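You operate a simulated robot arm through the tools that you are given. There is no shell and no other tool.

The job below is to be done with a simulated robot arm. You get a single attempt, and the scene is never put back.

JOB
Make the black bike flat for storing: saddle right down, handlebars turned in line with the frame.
Fine: seat lever shut and stem knob tight again.

Only the result counts: the job must be done as asked and must still hold three seconds after the hand-in. Knocking over, shifting, dropping, spilling or breaking anything else fails it.

ROBOT AND FRAMES
A 6-joint arm with a two-finger parallel gripper, fixed in place. Base frame: the origin is on the floor under the middle of its stand, x ahead of it, y to its left, z up. Readings come in cm, degrees, newtons and seconds.
With the tool pointing down near the work surface it reaches from about 14 to 62 cm from the base axis. Its first joint turns from -115.0 to 115.0 degrees. Payload 3.43 kg.
Tool frame: the origin (TCP) lies between the finger pads and is the grasp point; the fingertips stand 3.4 cm ahead of it; z points along the fingers, y is the line along which they close. Largest opening 12.8 cm; finger width 2.4, thickness 1.2; the body of the gripper, 4.8 by 13 cm, starts 9.6 cm behind the TCP.
Orientation is that of the tool frame in the base frame, as a unit quaternion [x, y, z, w]. With the fingers straight down and closing along the base's y, the tool's x points along the base's -x, its y along +y and its z along -z.

CONTROLS
- The arm moves only by the tool arm_command. Its argument "targets" is a list of rows, each a list of 3 entries, a list of its own where there are three numbers: the shift along the base's x, y, z in units of 400 mm (1.0 is 400 mm), then the turn, a rotation vector about the base's x, y, z in units of 90 degrees (1.0 is 90 degrees), then the opening, from 0 (shut) to 1 (fully open). In form: [[[tx, ty, tz], [wx, wy, wz], jaw], ...]. A call has 1 to 20 rows; each row is the pose to reach, as a shift and turn from the pose commanded when the call began. A call with a number of a shift or a turn outside -1 to 1 is refused whole. Rows are played at 5 a second. More than 5 cm and 8.6 degrees between two rows, or a gripper value outside its range, and nothing of the call is played. Where a pose cannot be reached the arm comes as near as it can. A force on the tool above 40 N (or 10 N above the force at the start of the call, whichever is more), or a blocked arm, ends the call early, and 0.2 s more pass. Each finger travels about 15.3 cm/s and halts on what it meets, pressing with about 32 N; the grip force reading is that of the motor and also rises with nothing between the fingers. The clock runs only during rows and for 0.2 s after the last one: add rows that repeat a pose to give the fingers time. It gives the time, the measured TCP pose, the force on the tool (base axes), the opening and the grip force at its end, in the units of the frame above (readings bear some noise), with the torque about the TCP (base axes, N m) and any sound that the robot's microphone picked up, and new pictures: "show" is both (left out), scene, wrist or none.
- Cameras (640 x 400 px; columns grow to the right, rows downward): "scene" is fixed at [5.16, -50.64, 156.09]; the picture's right is [0.75, -0.67, 0.00], its down [-0.45, -0.50, -0.74] and it looks along [0.49, 0.55, -0.68] (base axes); focal length 283 px, centre (320, 200). "wrist" rides on the gripper at [7.6, -1.1, -16] in the tool frame; the picture's right is [0.15, 0.99, 0.00], its down [-0.88, 0.13, -0.46] and it looks along [-0.45, 0.07, 0.89] (tool axes); focal length 234 px, centre (320, 200). There is no depth. A picture from a camera that has moved, and an enlarged one, comes with that camera's place and axes in the base frame and with its lens. The place of the scene camera against the robot may be out by one fixed shift of up to 1.2 cm in any direction.
- lift_body(by): slides the trunk up (or, below 0, down) by that many cm; the arm rides with it, the base frame stays. It gives what a move gives, with no picture.
- zoom(camera, box): a new picture of the part [left, top, right, bottom] of that camera's present view, enlarged. The clock stands still meanwhile.
- close_job(): hands the job in; it is judged then, once.

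Places have to be worked out from the pictures, the camera data and where the tool is seen. Open the gripper and draw the arm clear of the work before you hand the job in, unless the task says otherwise.

The tools are called after "Call:" by a JSON object that holds its "method" and its "body". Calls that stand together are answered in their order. arm_command: Moves the arm, as the interface text tells. Its arguments: {"type":"object","properties":{"targets":{"type":"array"},"show":{"type":"string","enum":["both","scene","wrist","none"]}},"required":["targets"]} The other tools are called the same way: lift_body (by) moves the trunk up or down; zoom (camera, box) takes an enlarged picture of a part of a camera's view; close_job () hands the job in.

At the start:

```text
time_s: 0.0
tcp_pos: [44.28, -2.37, 123.17]
tcp_rot: [0.0, 1.0, 0.0, 0.001]
contact_force: [0.4, -0.5, -0.7]
torque: [-0.02, -0.01, -0.03]
opening: 12.83
grip_force: 0.1
trunk travel left (down, up): [-87.5, 11.5]
```

scene: 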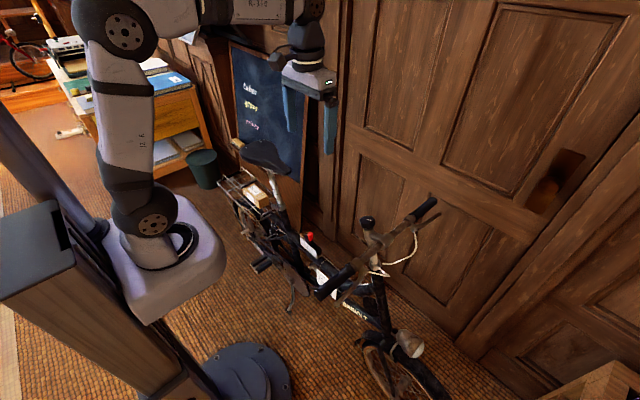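
wrist: 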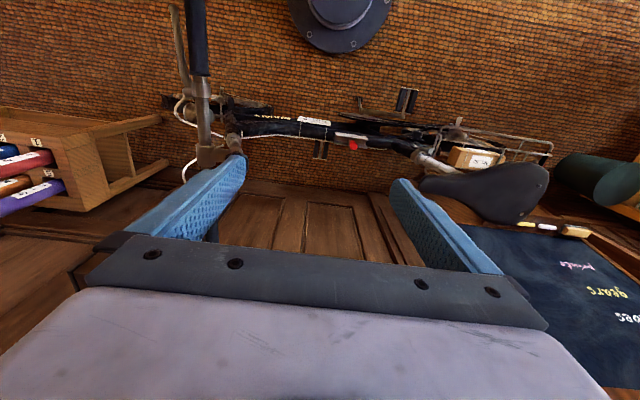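

The pictures show a folding bike standing along the door wall, with its saddle up and the handlebars crosswise. I zoom in on the stem, saddle clamp and surroundings before moving.

Call:
{"method": "zoom", "body": {"camera": "scene", "box": [300, 180, 460, 280]}}

Call:
{"method": "zoom", "body": {"camera": "scene", "box": [210, 120, 370, 220]}}

Call:
{"method": "zoom", "body": {"camera": "scene", "box": [220, 200, 380, 300]}}

Call:
{"method": "zoom", "body": {"camera": "scene", "box": [300, 260, 500, 385]}}

Call:
{"method": "zoom", "body": {"camera": "wrist", "box": [130, 20, 290, 200]}}

Call:
{"method": "zoom", "body": {"camera": "wrist", "box": [300, 80, 560, 240]}}

```text
4.00 times, centred on (380, 230) of scene
camera zoom: at [5.16, -50.64, 156.09], right [0.75, -0.67, 0.0], down [-0.45, -0.5, -0.74], along [0.49, 0.55, -0.68], focal length 1132 px, centre (80, 80)
```

zoom: 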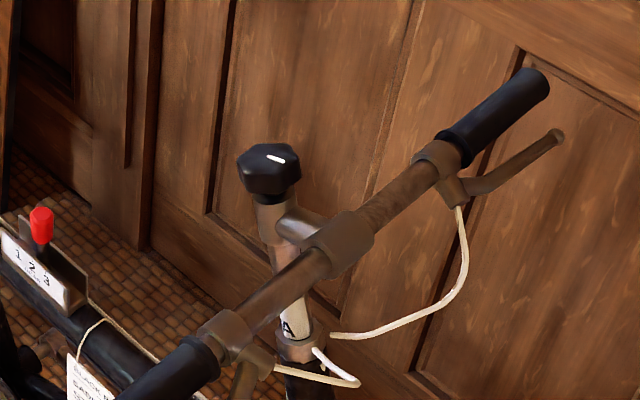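

```text
4.00 times, centred on (290, 170) of scene
camera zoom: at [5.16, -50.64, 156.09], right [0.75, -0.67, 0.0], down [-0.45, -0.5, -0.74], along [0.49, 0.55, -0.68], focal length 1132 px, centre (440, 320)
```

zoom: 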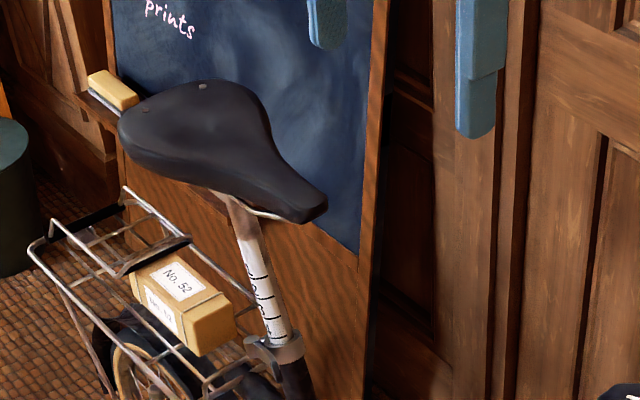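

```text
4.00 times, centred on (300, 250) of scene
camera zoom: at [5.16, -50.64, 156.09], right [0.75, -0.67, 0.0], down [-0.45, -0.5, -0.74], along [0.49, 0.55, -0.68], focal length 1132 px, centre (400, 0)
```

zoom: 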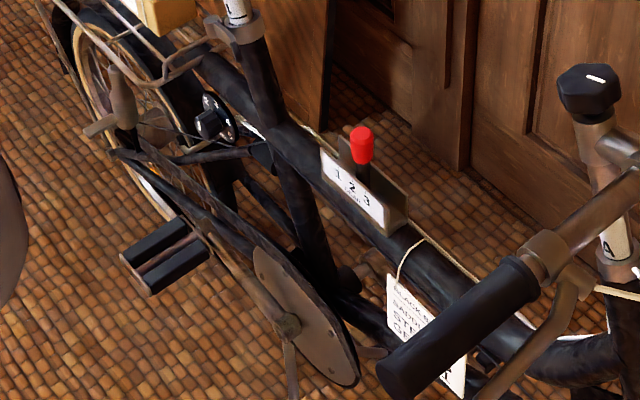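

```text
3.20 times, centred on (400, 322) of scene
camera zoom: at [5.16, -50.64, 156.09], right [0.75, -0.67, 0.0], down [-0.45, -0.5, -0.74], along [0.49, 0.55, -0.68], focal length 905 px, centre (64, -192)
```

zoom: 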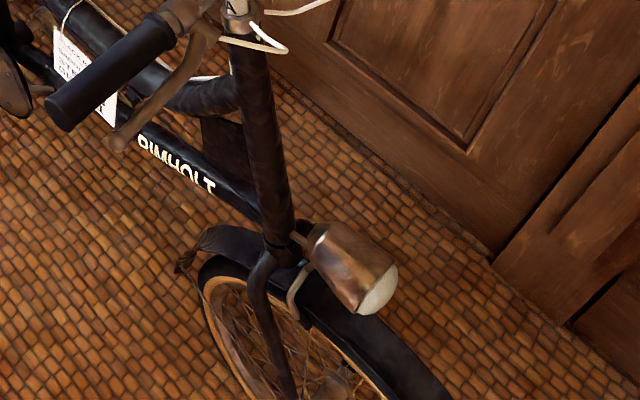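

```text
2.22 times, centred on (210, 110) of wrist
camera zoom: at [36.77, -3.45, 139.12], right [-0.15, 0.99, 0.0], down [0.88, 0.13, 0.46], along [0.45, 0.07, -0.89], focal length 520 px, centre (564, 400)
```

zoom: 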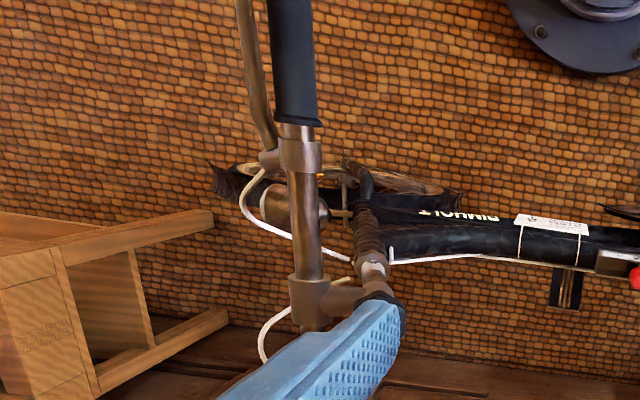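

```text
2.46 times, centred on (430, 160) of wrist
camera zoom: at [36.77, -3.45, 139.12], right [-0.15, 0.99, 0.0], down [0.88, 0.13, 0.46], along [0.45, 0.07, -0.89], focal length 576 px, centre (49, 298)
```

zoom: 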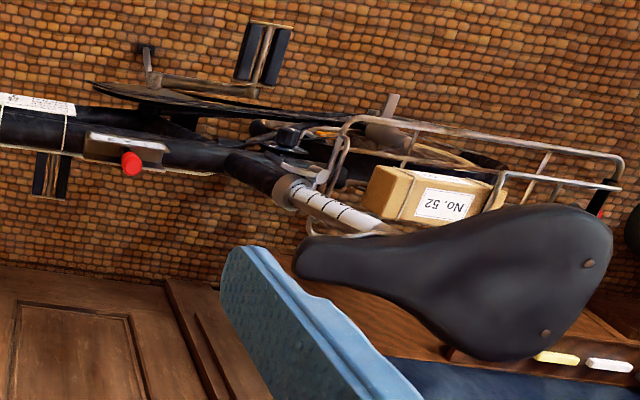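

I want to read the tag hanging on the frame and look closely at the seat clamp lever.

Call:
{"method": "zoom", "body": {"camera": "scene", "box": [310, 262, 350, 302]}}

Call:
{"method": "zoom", "body": {"camera": "scene", "box": [255, 175, 305, 220]}}

Call:
{"method": "zoom", "body": {"camera": "wrist", "box": [400, 130, 470, 190]}}

Call:
{"method": "zoom", "body": {"camera": "wrist", "box": [290, 105, 340, 135]}}

Call:
{"method": "zoom", "body": {"camera": "scene", "box": [345, 205, 405, 265]}}

Call:
{"method": "zoom", "body": {"camera": "scene", "box": [0, 0, 230, 180]}}

```text
10.00 times, centred on (330, 282) of scene
camera zoom: at [5.16, -50.64, 156.09], right [0.75, -0.67, 0.0], down [-0.45, -0.5, -0.74], along [0.49, 0.55, -0.68], focal length 2830 px, centre (220, -620)
```

zoom: 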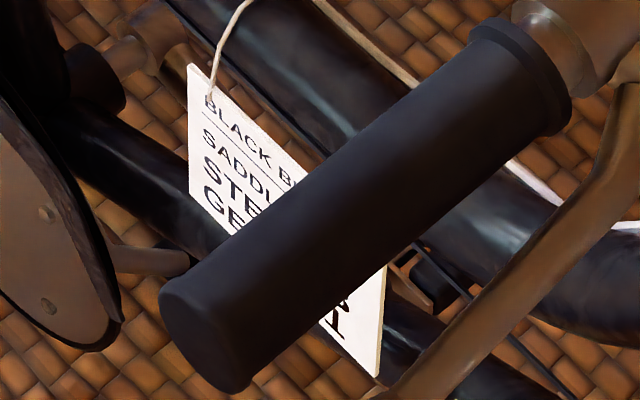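

```text
8.89 times, centred on (280, 198) of scene
camera zoom: at [5.16, -50.64, 156.09], right [0.75, -0.67, 0.0], down [-0.45, -0.5, -0.74], along [0.49, 0.55, -0.68], focal length 2515 px, centre (676, 222)
```

zoom: 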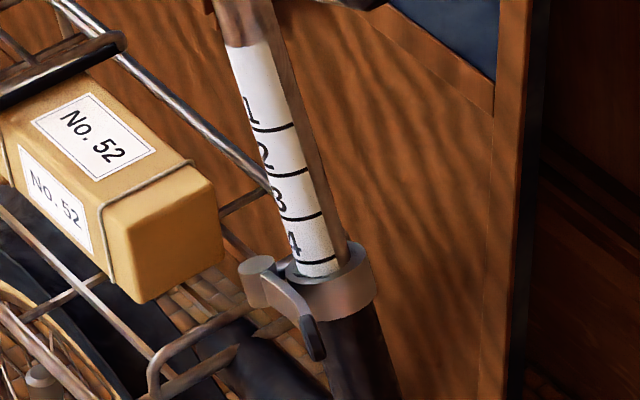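

```text
6.67 times, centred on (435, 160) of wrist
camera zoom: at [36.77, -3.45, 139.12], right [-0.15, 0.99, 0.0], down [0.88, 0.13, 0.46], along [0.45, 0.07, -0.89], focal length 1561 px, centre (-447, 467)
```

zoom: 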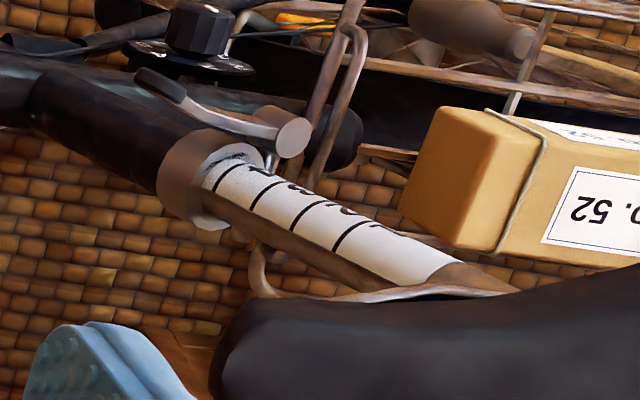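

```text
12.80 times, centred on (315, 120) of wrist
camera zoom: at [36.77, -3.45, 139.12], right [-0.15, 0.99, 0.0], down [0.88, 0.13, 0.46], along [0.45, 0.07, -0.89], focal length 2997 px, centre (384, 1224)
```

zoom: 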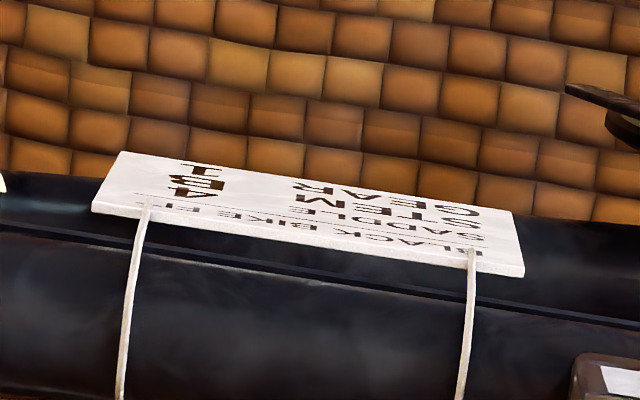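

```text
6.67 times, centred on (375, 235) of scene
camera zoom: at [5.16, -50.64, 156.09], right [0.75, -0.67, 0.0], down [-0.45, -0.5, -0.74], along [0.49, 0.55, -0.68], focal length 1886 px, centre (-47, -33)
```

zoom: 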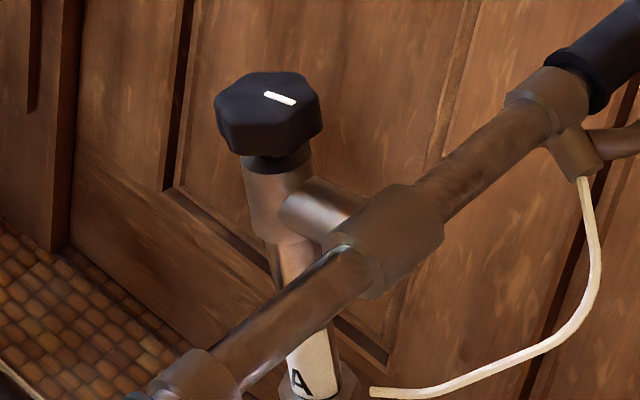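

```text
2.22 times, centred on (115, 90) of scene
camera zoom: at [5.16, -50.64, 156.09], right [0.75, -0.67, 0.0], down [-0.45, -0.5, -0.74], along [0.49, 0.55, -0.68], focal length 629 px, centre (776, 444)
```

zoom: 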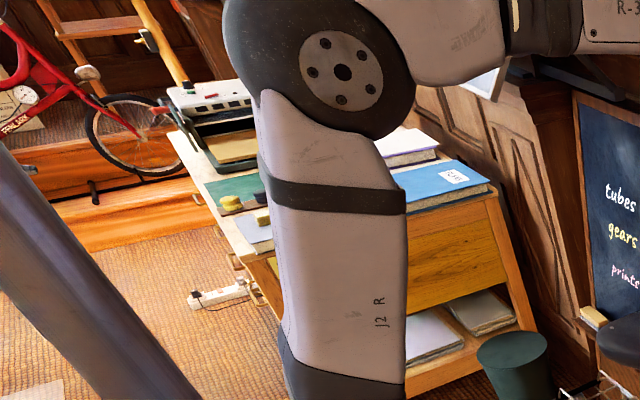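

The tag gives settings for the bike. I judge the saddle to be near (50, 32, 96), the collar and lever near (53, 31, 65), and the stem knob near (52, -18, 97). I move the wrist over towards the saddle side, staying clear of the bike, for a better view.

Call:
{"method": "arm_command", "body": {"targets": [[[-0.04, 0.076, -0.035], [0, 0, 0], 1], [[-0.08, 0.152, -0.07], [0, 0, 0], 1], [[-0.12, 0.228, -0.105], [0, 0, 0], 1], [[-0.16, 0.304, -0.14], [0, 0, 0], 1], [[-0.2, 0.38, -0.175], [0, 0, 0], 1], [[-0.24, 0.456, -0.21], [0, 0, 0], 1], [[-0.28, 0.532, -0.245], [0, 0, 0], 1], [[-0.28, 0.61, -0.28], [0, 0, 0], 1], [[-0.28, 0.61, -0.28], [0, 0, 0], 1]]}}

```text
time_s: 2.0
tcp_pos: [32.82, 22.13, 111.98]
tcp_rot: [0.001, 1.0, 0.0, 0.0]
contact_force: [0.1, -0.1, 0.7]
torque: [0.02, 0.0, -0.01]
opening: 12.78
grip_force: 0.0
trunk travel left (down, up): [-87.5, 11.5]
camera wrist: at [25.37, 21.05, 127.87], right [-0.15, 0.99, 0.0], down [0.88, 0.13, 0.46], along [0.45, 0.07, -0.89], focal length 234 px, centre (320, 200)
```

scene: 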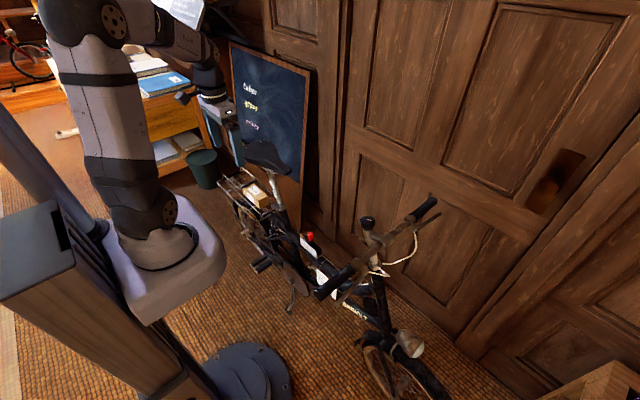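
wrist: 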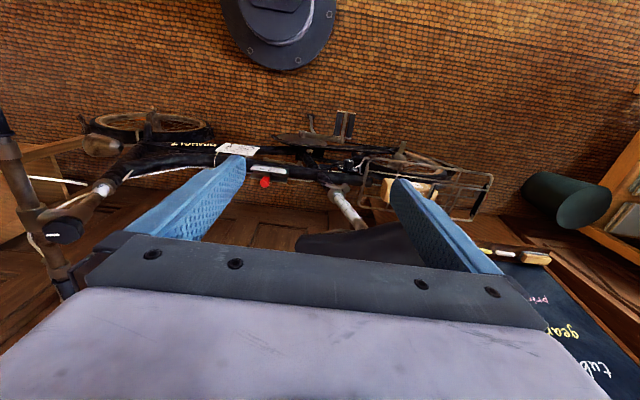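

The wrist now sees the collar, saddle and knob together. I zoom in on each so I can triangulate from the two wrist poses.

Call:
{"method": "zoom", "body": {"camera": "wrist", "box": [310, 160, 390, 210]}}

Call:
{"method": "zoom", "body": {"camera": "wrist", "box": [0, 140, 160, 240]}}

Call:
{"method": "zoom", "body": {"camera": "wrist", "box": [190, 120, 350, 220]}}

Call:
{"method": "zoom", "body": {"camera": "scene", "box": [200, 110, 320, 210]}}

```text
8.00 times, centred on (350, 185) of wrist
camera zoom: at [25.37, 21.05, 127.87], right [-0.15, 0.99, 0.0], down [0.88, 0.13, 0.46], along [0.45, 0.07, -0.89], focal length 1873 px, centre (80, 320)
```

zoom: 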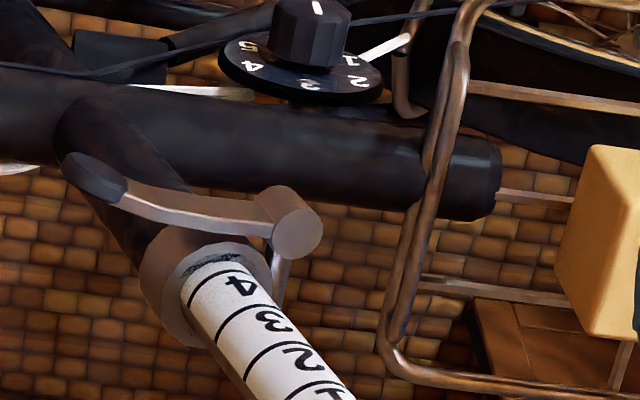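

```text
4.00 times, centred on (80, 190) of wrist
camera zoom: at [25.37, 21.05, 127.87], right [-0.15, 0.99, 0.0], down [0.88, 0.13, 0.46], along [0.45, 0.07, -0.89], focal length 937 px, centre (1280, 240)
```

zoom: 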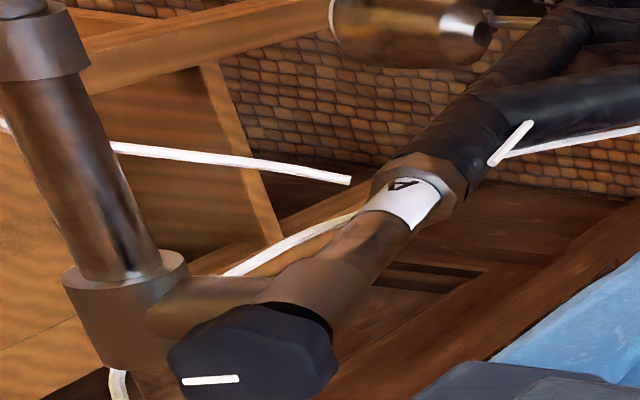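

```text
4.00 times, centred on (270, 170) of wrist
camera zoom: at [25.37, 21.05, 127.87], right [-0.15, 0.99, 0.0], down [0.88, 0.13, 0.46], along [0.45, 0.07, -0.89], focal length 937 px, centre (520, 320)
```

zoom: 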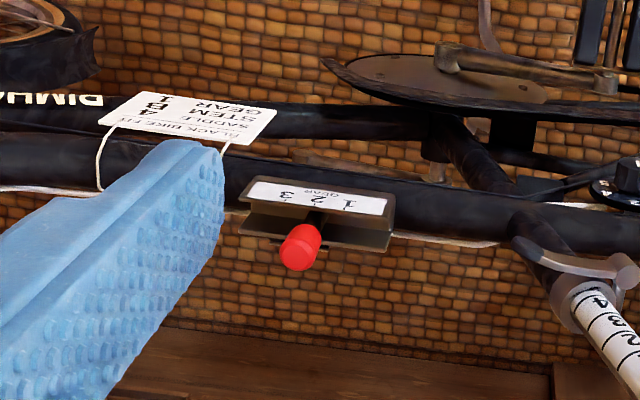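

```text
4.00 times, centred on (260, 160) of scene
camera zoom: at [5.16, -50.64, 156.09], right [0.75, -0.67, 0.0], down [-0.45, -0.5, -0.74], along [0.49, 0.55, -0.68], focal length 1132 px, centre (560, 360)
```

zoom: 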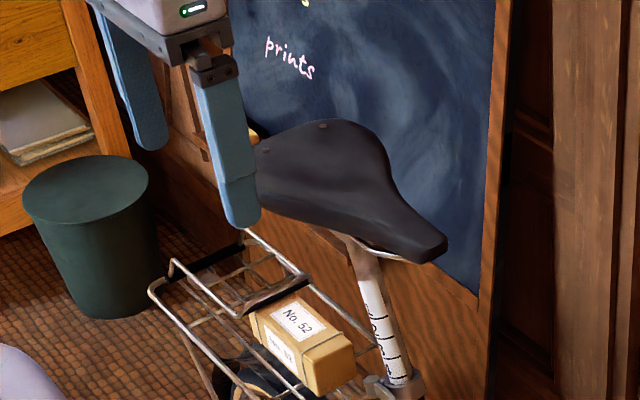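

Triangulating gives collar top ≈ (53.2, 30, 68.4), lever pivot ≈ (50.4, 32.3, 69.8), lever tip ≈ (48.9, 25, 71) and knob top ≈ (53.2, -17.6, 96). I zoom further to see whether the package lies under the saddle's path and to read the tag.

Call:
{"method": "zoom", "body": {"camera": "wrist", "box": [350, 150, 510, 250]}}

Call:
{"method": "zoom", "body": {"camera": "wrist", "box": [210, 138, 265, 160]}}

Call:
{"method": "zoom", "body": {"camera": "wrist", "box": [280, 190, 440, 280]}}

```text
4.00 times, centred on (430, 200) of wrist
camera zoom: at [25.37, 21.05, 127.87], right [-0.15, 0.99, 0.0], down [0.88, 0.13, 0.46], along [0.45, 0.07, -0.89], focal length 937 px, centre (-120, 200)
```

zoom: 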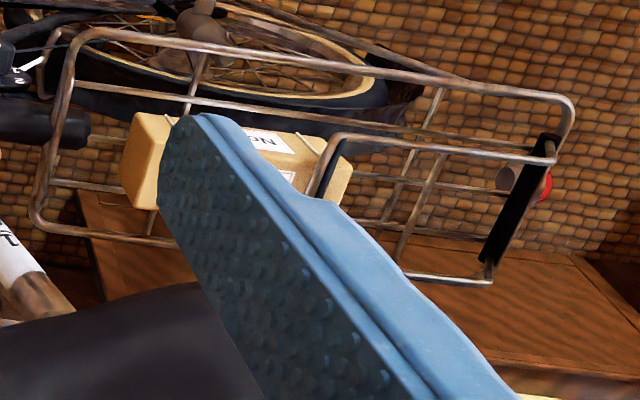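

```text
11.64 times, centred on (238, 149) of wrist
camera zoom: at [25.37, 21.05, 127.87], right [-0.15, 0.99, 0.0], down [0.88, 0.13, 0.46], along [0.45, 0.07, -0.89], focal length 2725 px, centre (1280, 794)
```

zoom: 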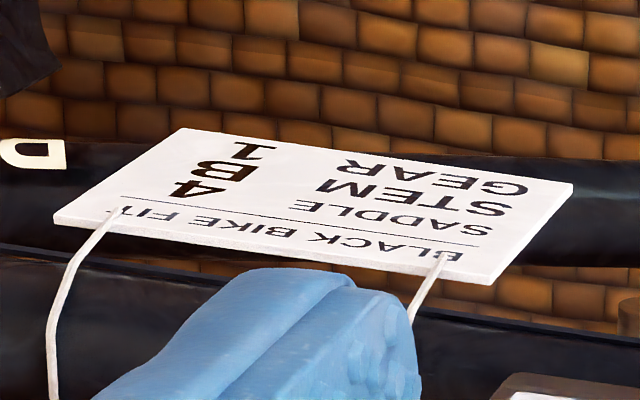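

```text
4.00 times, centred on (360, 235) of wrist
camera zoom: at [25.37, 21.05, 127.87], right [-0.15, 0.99, 0.0], down [0.88, 0.13, 0.46], along [0.45, 0.07, -0.89], focal length 937 px, centre (160, 60)
```

zoom: 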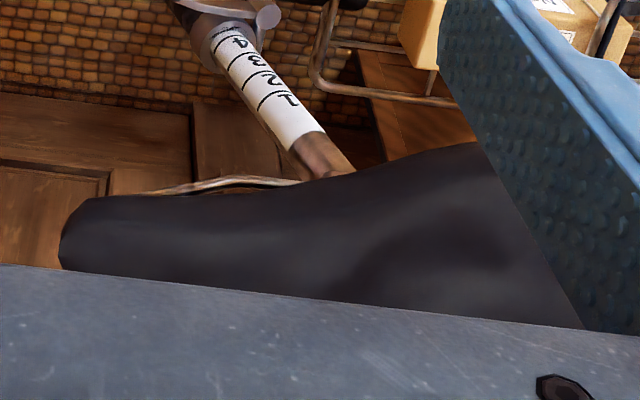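

The tag only gives the rider's fit settings, so the job text is what governs. The package top (z≈58) is well below the saddle's path. To work the lever I need the tool horizontal, so I pitch it to point along +x while staying in free space.

Call:
{"method": "arm_command", "body": {"targets": [[[0.012, 0, 0], [0, -0.09, 0], 1], [[0.024, 0, 0], [0, -0.18, 0], 1], [[0.036, 0, 0], [0, -0.27, 0], 1], [[0.048, 0, 0], [0, -0.36, 0], 1], [[0.06, 0, 0], [0, -0.45, 0], 1], [[0.072, 0, 0], [0, -0.54, 0], 1], [[0.084, 0, 0], [0, -0.63, 0], 1], [[0.096, 0, 0], [0, -0.72, 0], 1], [[0.108, 0, 0], [0, -0.81, 0], 1], [[0.12, 0, 0], [0, -0.9, 0], 1], [[0.13, 0, 0], [0, -0.95, 0], 1], [[0.13, 0, 0], [0, -1.0, 0], 1], [[0.13, 0, 0], [0, -1.0, 0], 1]]}}

```text
time_s: 4.8
tcp_pos: [38.56, 23.65, 114.26]
tcp_rot: [-0.001, 0.707, -0.001, 0.707]
contact_force: [0.4, -0.7, 0.1]
torque: [-0.02, 0.0, 0.01]
opening: 12.8
grip_force: 0.2
out of reach, approached as far as the arm can: row 9, 10, 11, 12, 13
trunk travel left (down, up): [-87.5, 11.5]
camera wrist: at [22.75, 22.54, 106.72], right [0.0, 0.99, -0.15], down [-0.45, 0.13, 0.88], along [0.89, 0.07, 0.45], focal length 234 px, centre (320, 200)
```

scene: 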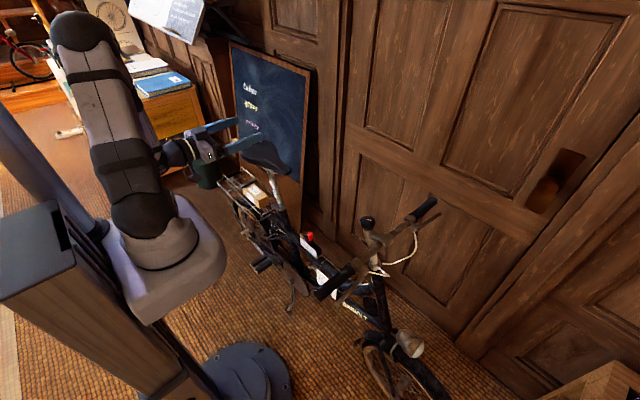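
wrist: 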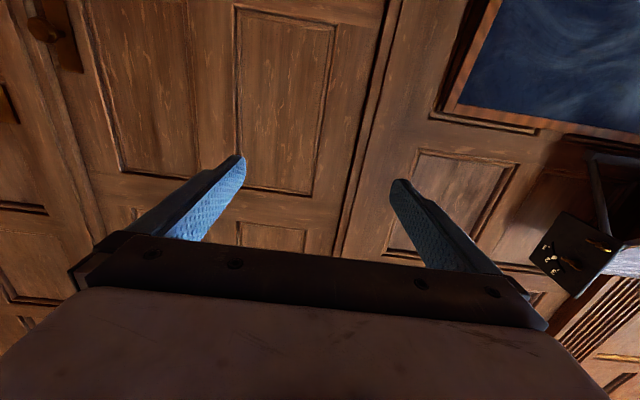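

The tool is horizontal but the arm is a little too folded there. I lower the trunk 30 cm. The fingertips at x≈42 stay clear of the saddle, whose near edge I judge to be x≈45 at the rear.

Call:
{"method": "lift_body", "body": {"by": -30}}

```text
time_s: 7.8
tcp_pos: [38.57, 23.82, 84.19]
tcp_rot: [-0.001, 0.708, -0.001, 0.707]
contact_force: [-0.2, 0.5, 1.4]
torque: [0.01, -0.01, -0.03]
opening: 12.81
grip_force: 0.2
trunk travel left (down, up): [-57.5, 41.5]
```

Trunk lowered without contact. Now I roll the tool −90° about x so the fingers close vertically, raising the arm 8 cm relative to the trunk to unfold it.

Call:
{"method": "arm_command", "body": {"targets": [[[0, 0, 0.02], [-0.09, 0, 0], 1], [[0, 0, 0.04], [-0.18, 0, 0], 1], [[0, 0, 0.06], [-0.27, 0, 0], 1], [[0, 0, 0.08], [-0.36, 0, 0], 1], [[0, 0, 0.1], [-0.45, 0, 0], 1], [[0, 0, 0.12], [-0.54, 0, 0], 1], [[0, 0, 0.14], [-0.63, 0, 0], 1], [[0, 0, 0.16], [-0.72, 0, 0], 1], [[0, 0, 0.18], [-0.81, 0, 0], 1], [[0, 0, 0.2], [-0.9, 0, 0], 1], [[0, 0, 0.2], [-0.95, 0, 0], 1], [[0, 0, 0.2], [-1.0, 0, 0], 1], [[0, 0, 0.2], [-1.0, 0, 0], 1]]}}

```text
time_s: 10.6
tcp_pos: [38.64, 23.69, 92.16]
tcp_rot: [0.5, -0.499, 0.503, -0.498]
contact_force: [-0.3, -0.1, -0.6]
torque: [-0.01, 0.01, -0.01]
opening: 12.83
grip_force: 0.0
trunk travel left (down, up): [-57.5, 41.5]
camera wrist: at [22.73, 16.17, 93.32], right [0.0, -0.15, -0.99], down [-0.45, 0.88, -0.13], along [0.89, 0.45, -0.07], focal length 234 px, centre (320, 200)
```

scene: 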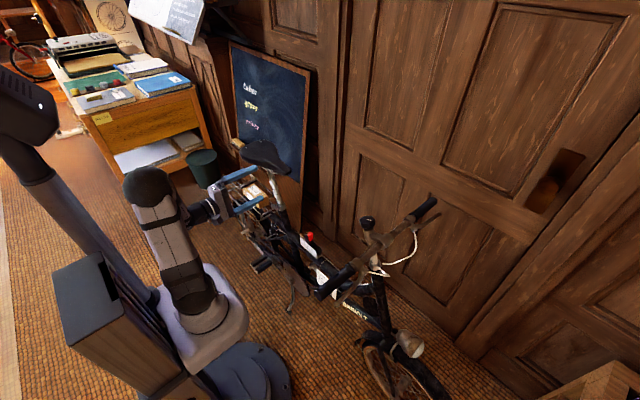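
wrist: 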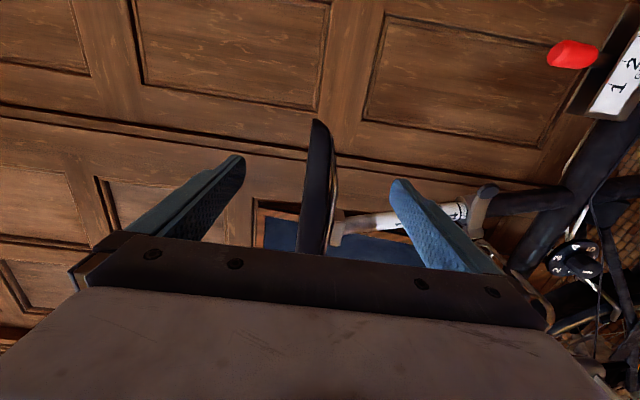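

The roll worked and the reach is fine now. I lower the trunk another 21 cm to bring the fingers level with the lever (z≈71), still at x≤42.

Call:
{"method": "lift_body", "body": {"by": -21}}

Call:
{"method": "zoom", "body": {"camera": "wrist", "box": [200, 60, 520, 260]}}

Call:
{"method": "zoom", "body": {"camera": "scene", "box": [180, 130, 340, 260]}}

```text
time_s: 12.8
tcp_pos: [38.45, 23.67, 71.21]
tcp_rot: [0.5, -0.499, 0.502, -0.499]
contact_force: [-0.3, 1.0, -0.3]
torque: [-0.03, 0.01, 0.01]
opening: 12.81
grip_force: 0.1
trunk travel left (down, up): [-36.5, 62.5]
```

```text
2.00 times, centred on (360, 160) of wrist
camera zoom: at [22.73, 16.17, 72.31], right [0.0, -0.15, -0.99], down [-0.45, 0.88, -0.13], along [0.89, 0.45, -0.07], focal length 468 px, centre (240, 280)
```

zoom: 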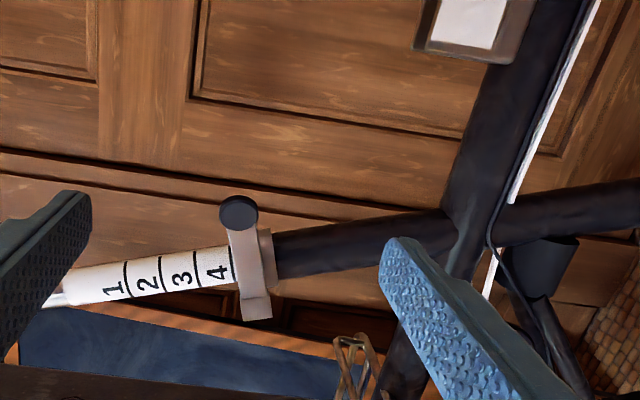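

```text
3.08 times, centred on (260, 195) of scene
camera zoom: at [5.16, -50.64, 156.09], right [0.75, -0.67, 0.0], down [-0.45, -0.5, -0.74], along [0.49, 0.55, -0.68], focal length 871 px, centre (505, 215)
```

zoom: 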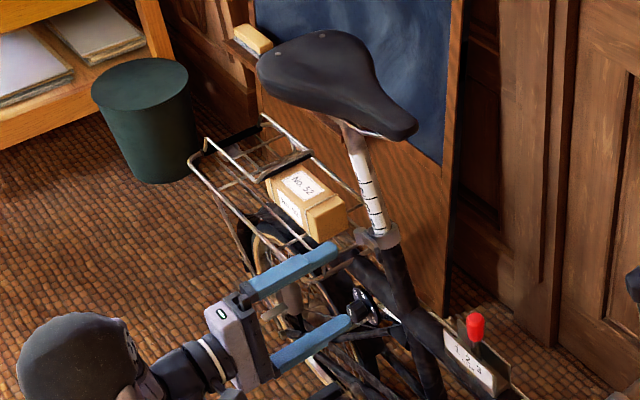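

The wrist view confirms the lever tip at about (48.9, 25.0, 71.0), seen end-on as a dark disc roughly 2 cm across. I tilt the tool 15.6° to match the seat tube axis, narrow the jaws, and approach to 6 cm short.

Call:
{"method": "arm_command", "body": {"targets": [[[0.025, 0.012, -0.002], [-0.087, 0, 0], 0.7], [[0.05, 0.024, -0.004], [-0.173, 0, 0], 0.4], [[0.076, 0.036, -0.004], [-0.173, 0, 0], 0.4], [[0.076, 0.036, -0.004], [-0.173, 0, 0], 0.4]]}}

Call:
{"method": "zoom", "body": {"camera": "wrist", "box": [220, 80, 440, 240]}}

```text
time_s: 13.8
tcp_pos: [41.66, 25.21, 70.93]
tcp_rot: [0.563, -0.427, 0.565, -0.426]
contact_force: [-0.3, -1.0, -0.3]
torque: [-0.02, 0.01, -0.01]
opening: 5.13
grip_force: 0.1
trunk travel left (down, up): [-36.5, 62.5]
camera wrist: at [25.77, 18.17, 74.11], right [0.0, -0.41, -0.91], down [-0.45, 0.81, -0.37], along [0.89, 0.41, -0.19], focal length 234 px, centre (320, 200)
```

scene: 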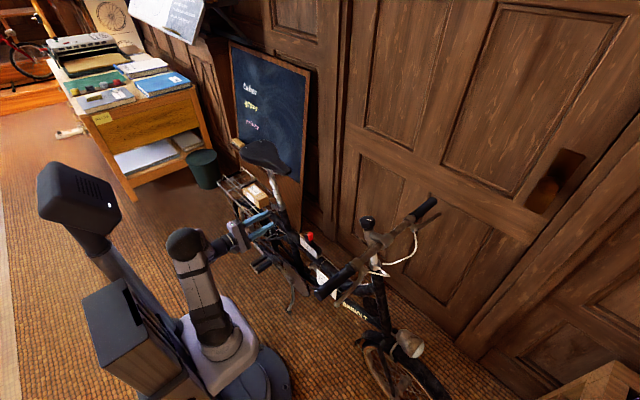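
wrist: 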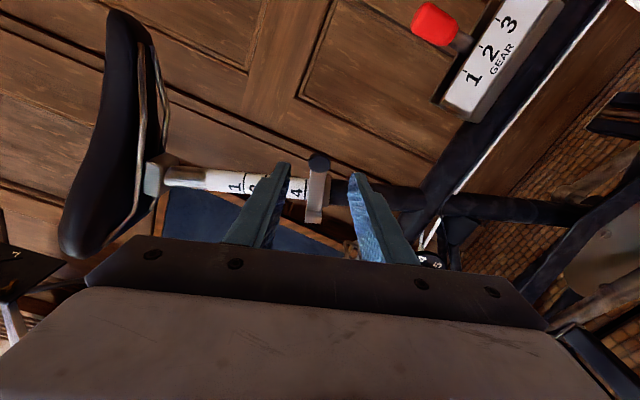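

```text
2.50 times, centred on (330, 160) of wrist
camera zoom: at [25.77, 18.17, 74.11], right [0.0, -0.41, -0.91], down [-0.45, 0.81, -0.37], along [0.89, 0.41, -0.19], focal length 585 px, centre (295, 300)
```

zoom: 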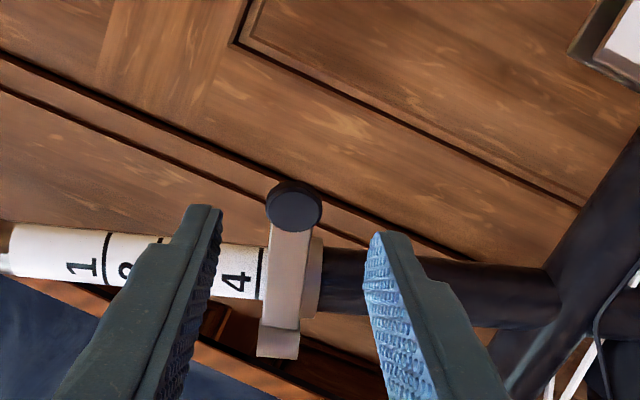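

The tip sits centred between the fingers. I advance so the pads are above and below it, then close on it.

Call:
{"method": "arm_command", "body": {"targets": [[[0.04, -0.001, 0.001], [0, 0, 0], 0.4], [[0.08, -0.002, 0.002], [0, 0, 0], 0.4], [[0.12, -0.003, 0.003], [0, 0, 0], 0.4], [[0.148, -0.004, 0.003], [0, 0, 0], 0.4], [[0.148, -0.004, 0.003], [0, 0, 0], 0.3], [[0.148, -0.004, 0.003], [0, 0, 0], 0.2], [[0.148, -0.004, 0.003], [0, 0, 0], 0.1], [[0.148, -0.004, 0.003], [0, 0, 0], 0.0], [[0.148, -0.004, 0.003], [0, 0, 0], 0.0]]}}

Call:
{"method": "zoom", "body": {"camera": "wrist", "box": [220, 80, 440, 240]}}

```text
time_s: 15.8
tcp_pos: [47.6, 24.93, 71.13]
tcp_rot: [0.563, -0.426, 0.565, -0.427]
contact_force: [2.8, -0.1, 0.0]
torque: [-0.72, 0.15, -0.24]
opening: 1.8
grip_force: 45.1
trunk travel left (down, up): [-36.5, 62.5]
camera wrist: at [31.71, 17.98, 74.22], right [0.0, -0.41, -0.91], down [-0.45, 0.81, -0.37], along [0.89, 0.41, -0.19], focal length 234 px, centre (320, 200)
```

scene: 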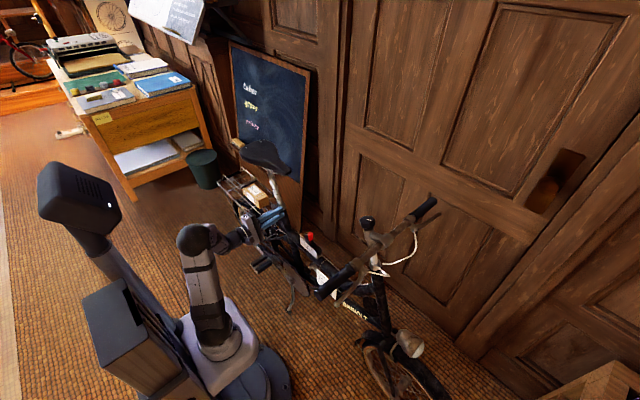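
wrist: 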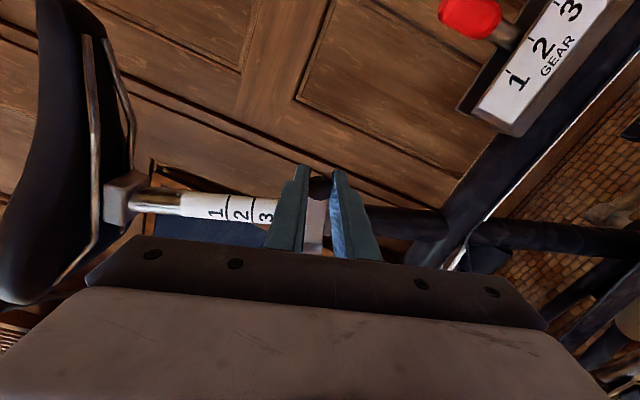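

```text
2.50 times, centred on (330, 160) of wrist
camera zoom: at [31.71, 17.98, 74.22], right [0.0, -0.41, -0.91], down [-0.45, 0.81, -0.37], along [0.89, 0.41, -0.19], focal length 585 px, centre (295, 300)
```

zoom: 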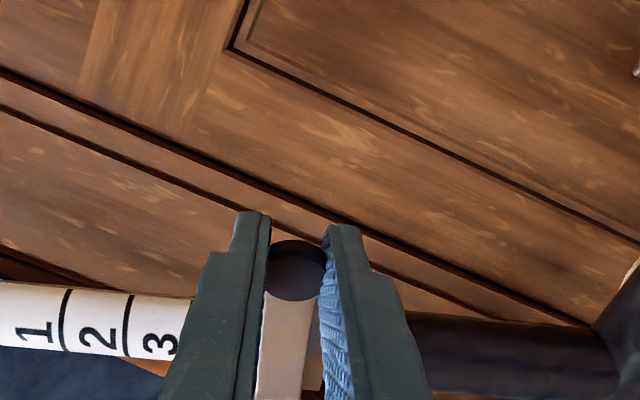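

The grip holds the tip (1.8 cm opening, 45 N). I swing the lever outward along its arc, first to about 50°, and watch the force.

Call:
{"method": "arm_command", "body": {"targets": [[[-0.012, 0.003, -0.001], [0, 0, 0], 0], [[-0.0261, 0.0071, -0.002], [0, 0, 0], 0], [[-0.041, 0.0135, -0.0038], [0, 0, 0], 0], [[-0.0562, 0.0207, -0.0058], [0, 0, 0], 0], [[-0.07, 0.0295, -0.0083], [0, 0, 0], 0], [[-0.0833, 0.039, -0.0109], [0, 0, 0], 0], [[-0.0955, 0.05, -0.014], [0, 0, 0], 0], [[-0.1068, 0.0615, -0.0173], [0, 0, 0], 0]]}}

Call:
{"method": "zoom", "body": {"camera": "wrist", "box": [220, 80, 440, 240]}}

```text
time_s: 17.6
tcp_pos: [43.29, 27.08, 70.45]
tcp_rot: [0.562, -0.43, 0.565, -0.425]
contact_force: [6.4, -17.1, 3.2]
torque: [-0.73, 0.13, -1.61]
opening: 1.78
grip_force: 45.5
trunk travel left (down, up): [-36.5, 62.5]
camera wrist: at [27.44, 20.31, 73.54], right [0.0, -0.41, -0.91], down [-0.45, 0.82, -0.36], along [0.89, 0.41, -0.19], focal length 234 px, centre (320, 200)
```

scene: 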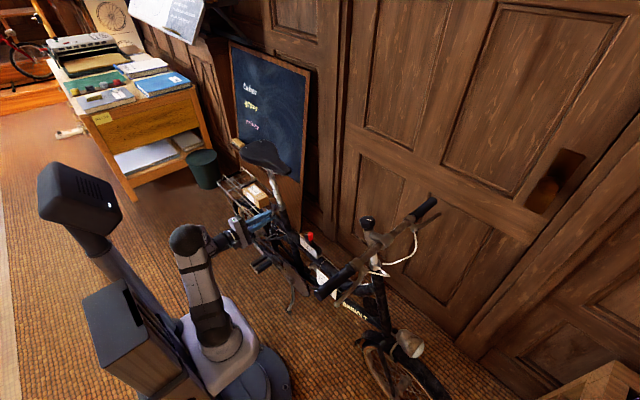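
wrist: 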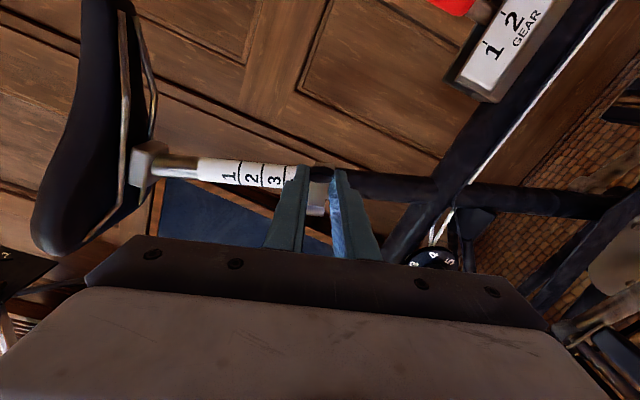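

```text
2.50 times, centred on (330, 160) of wrist
camera zoom: at [27.44, 20.31, 73.54], right [0.0, -0.41, -0.91], down [-0.45, 0.82, -0.36], along [0.89, 0.41, -0.19], focal length 585 px, centre (295, 300)
```

zoom: 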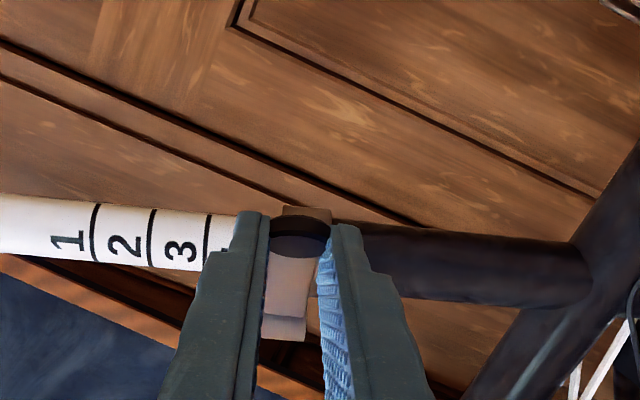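

The lever follows with about 18 N of resistance along the arc. I continue to about 90°, turning the tool partly with it to relieve the twist.

Call:
{"method": "arm_command", "body": {"targets": [[[-0.01, 0.0142, -0.004], [0, -0.0075, -0.0268], 0], [[-0.0189, 0.0288, -0.0081], [0, -0.015, -0.0535], 0], [[-0.0262, 0.0443, -0.0124], [0, -0.0225, -0.08], 0], [[-0.0325, 0.0603, -0.0169], [0, -0.03, -0.107], 0], [[-0.037, 0.0768, -0.0215], [0, -0.0375, -0.1338], 0], [[-0.0404, 0.0937, -0.0263], [0, -0.045, -0.1605], 0], [[-0.042, 0.1108, -0.0311], [0, -0.0525, -0.187], 0], [[-0.0425, 0.128, -0.0359], [0, -0.06, -0.214], 0]]}}

Call:
{"method": "zoom", "body": {"camera": "wrist", "box": [220, 80, 440, 240]}}

Call:
{"method": "zoom", "body": {"camera": "scene", "box": [220, 170, 320, 240]}}

```text
time_s: 19.4
tcp_pos: [41.56, 32.44, 68.78]
tcp_rot: [0.456, -0.497, 0.654, -0.343]
contact_force: [-7.7, -20.4, -7.0]
torque: [0.19, -0.19, -1.51]
opening: 1.78
grip_force: 45.4
trunk travel left (down, up): [-36.5, 62.5]
camera wrist: at [24.12, 31.2, 70.41], right [-0.06, -0.4, -0.92], down [-0.12, 0.91, -0.39], along [0.99, 0.09, -0.1], focal length 234 px, centre (320, 200)
```

scene: 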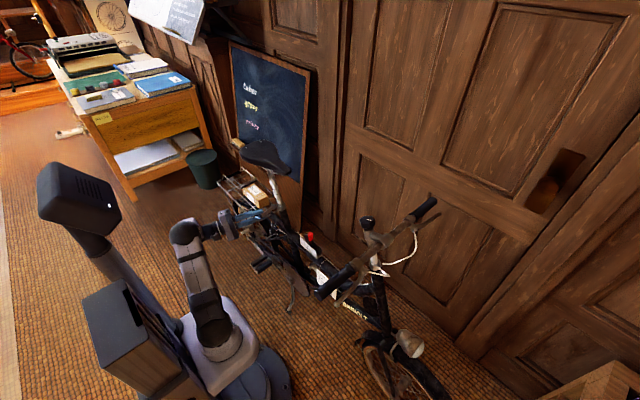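
wrist: 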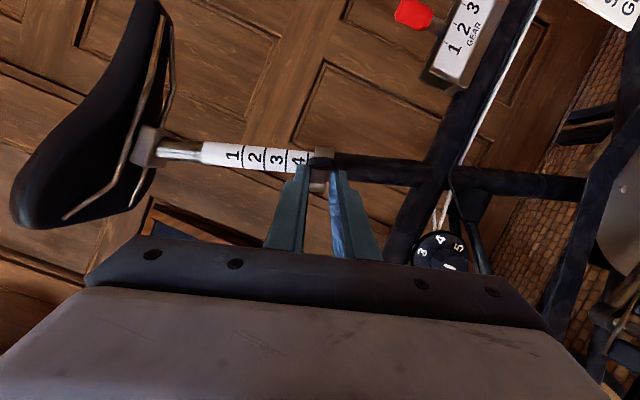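

```text
2.50 times, centred on (330, 160) of wrist
camera zoom: at [24.12, 31.2, 70.41], right [-0.06, -0.4, -0.92], down [-0.12, 0.91, -0.39], along [0.99, 0.09, -0.1], focal length 585 px, centre (295, 300)
```

zoom: 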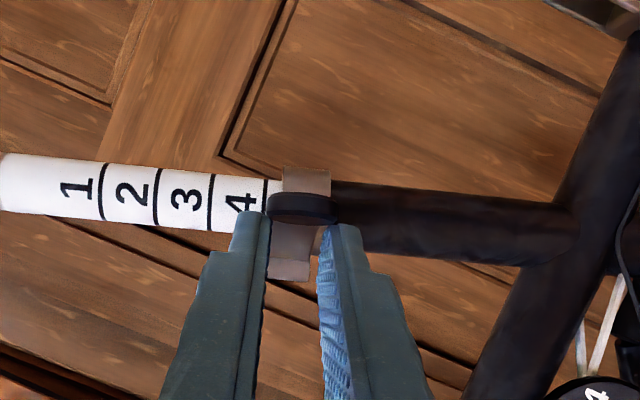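

```text
5.71 times, centred on (270, 205) of scene
camera zoom: at [5.16, -50.64, 156.09], right [0.75, -0.67, 0.0], down [-0.45, -0.5, -0.74], along [0.49, 0.55, -0.68], focal length 1617 px, centre (606, 171)
```

zoom: 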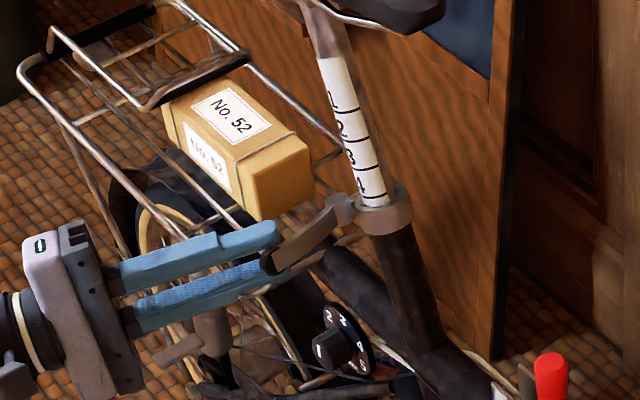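

The lever stands out at roughly 85°, and the tip has slid towards the fingertips. I open a little, re-seat 1.5 cm deeper, and close again before swinging further.

Call:
{"method": "arm_command", "body": {"targets": [[[0, 0, 0], [0, 0, 0], 0.15], [[0, 0, 0], [0, 0, 0], 0.3], [[0.018, -0.006, 0.002], [0, 0, 0], 0.3], [[0.036, -0.012, 0.004], [0, 0, 0], 0.3], [[0.036, -0.012, 0.004], [0, 0, 0], 0.15], [[0.036, -0.012, 0.004], [0, 0, 0], 0.0], [[0.036, -0.012, 0.004], [0, 0, 0], 0.0]]}}

Call:
{"method": "zoom", "body": {"camera": "wrist", "box": [220, 80, 440, 240]}}

```text
time_s: 21.1
tcp_pos: [43.15, 32.18, 68.84]
tcp_rot: [0.458, -0.495, 0.654, -0.343]
contact_force: [-6.4, -4.8, -15.6]
torque: [-0.01, 0.29, -0.09]
opening: 1.78
grip_force: 45.3
trunk travel left (down, up): [-36.5, 62.5]
camera wrist: at [25.58, 30.87, 70.47], right [-0.05, -0.4, -0.91], down [-0.13, 0.91, -0.39], along [0.99, 0.09, -0.1], focal length 234 px, centre (320, 200)
```

scene: 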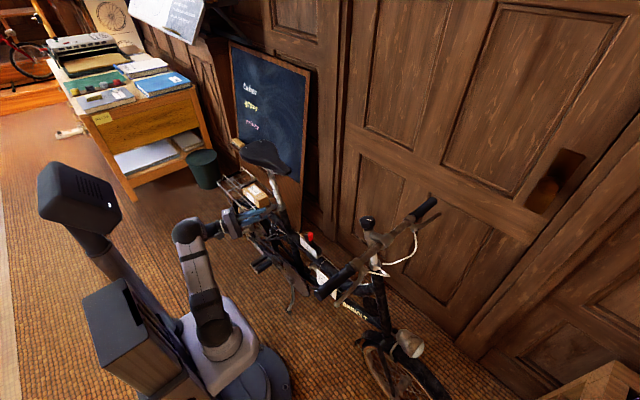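
wrist: 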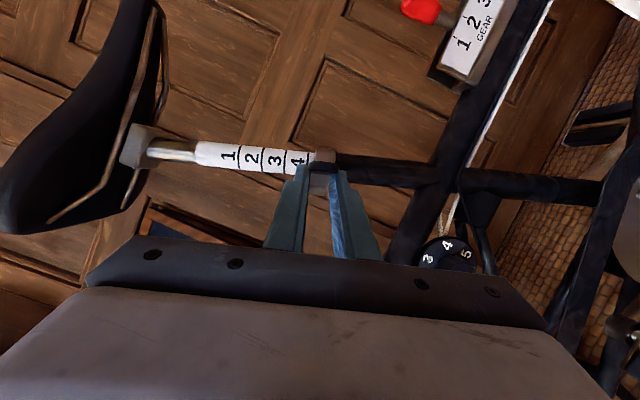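

```text
2.50 times, centred on (330, 160) of wrist
camera zoom: at [25.58, 30.87, 70.47], right [-0.05, -0.4, -0.91], down [-0.13, 0.91, -0.39], along [0.99, 0.09, -0.1], focal length 585 px, centre (295, 300)
```

zoom: 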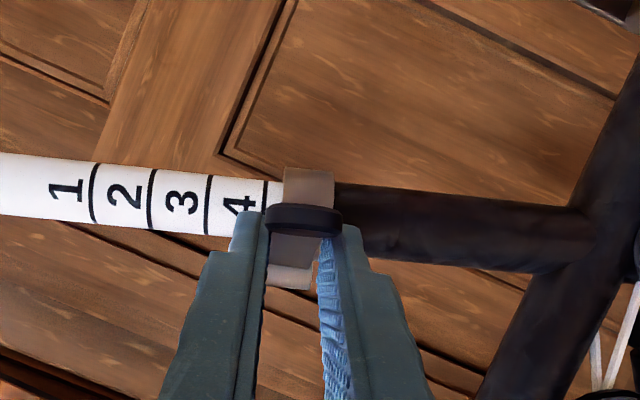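

Re-seated, with a slight downward pull that suggests the tool is a touch high. I continue the swing to about 130°, lowering a little, and stop if force builds.

Call:
{"method": "arm_command", "body": {"targets": [[[-0.001, 0.011, -0.008], [0, -0.0075, -0.0268], 0], [[-0.0014, 0.0223, -0.0113], [0, -0.015, -0.0535], 0], [[-0.0005, 0.038, -0.0155], [0, -0.0225, -0.08], 0], [[0.0014, 0.054, -0.02], [0, -0.03, -0.107], 0], [[0.005, 0.07, -0.0243], [0, -0.0375, -0.1338], 0], [[0.01, 0.0849, -0.0285], [0, -0.045, -0.1605], 0], [[0.016, 0.0998, -0.0325], [0, -0.0525, -0.187], 0], [[0.024, 0.1138, -0.0365], [0, -0.06, -0.214], 0]]}}

Call:
{"method": "zoom", "body": {"camera": "wrist", "box": [220, 80, 440, 240]}}

Call:
{"method": "zoom", "body": {"camera": "scene", "box": [220, 170, 320, 240]}}

```text
time_s: 22.9
tcp_pos: [44.0, 36.69, 67.65]
tcp_rot: [0.336, -0.548, 0.723, -0.254]
contact_force: [0.1, -0.1, 0.2]
torque: [0.03, -0.02, 0.01]
opening: 0.0
grip_force: 32.9
trunk travel left (down, up): [-36.5, 62.5]
camera wrist: at [26.99, 41.33, 67.59], right [-0.09, -0.38, -0.92], down [0.22, 0.9, -0.39], along [0.97, -0.24, 0.0], focal length 234 px, centre (320, 200)
```

scene: 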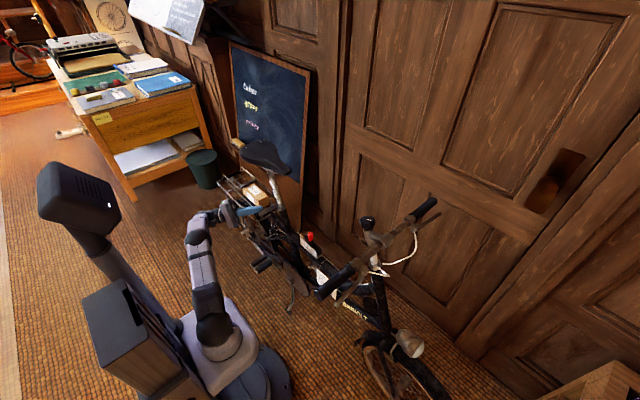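
wrist: 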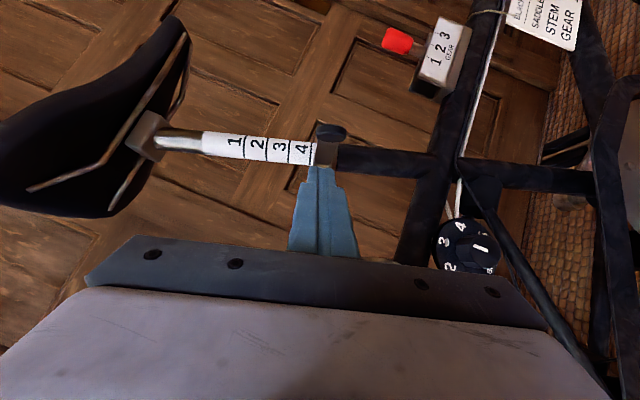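

```text
2.50 times, centred on (330, 160) of wrist
camera zoom: at [26.99, 41.33, 67.59], right [-0.09, -0.38, -0.92], down [0.22, 0.9, -0.39], along [0.97, -0.24, 0.0], focal length 585 px, centre (295, 300)
```

zoom: 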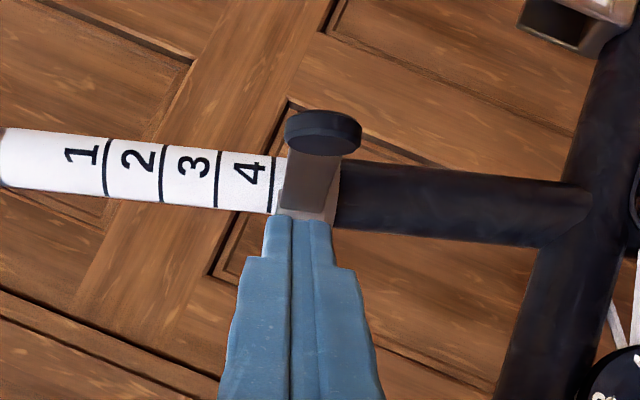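

```text
5.71 times, centred on (270, 205) of scene
camera zoom: at [5.16, -50.64, 156.09], right [0.75, -0.67, 0.0], down [-0.45, -0.5, -0.74], along [0.49, 0.55, -0.68], focal length 1617 px, centre (606, 171)
```

zoom: 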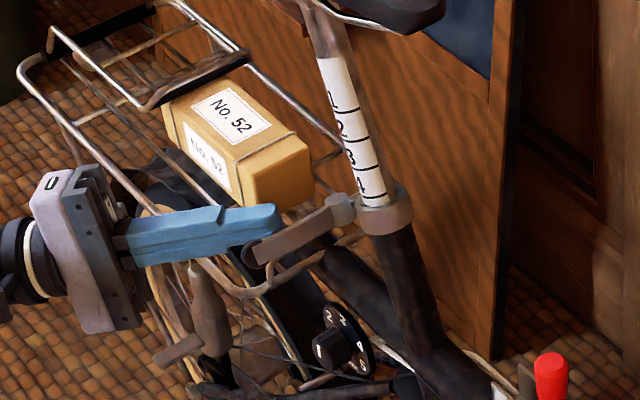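

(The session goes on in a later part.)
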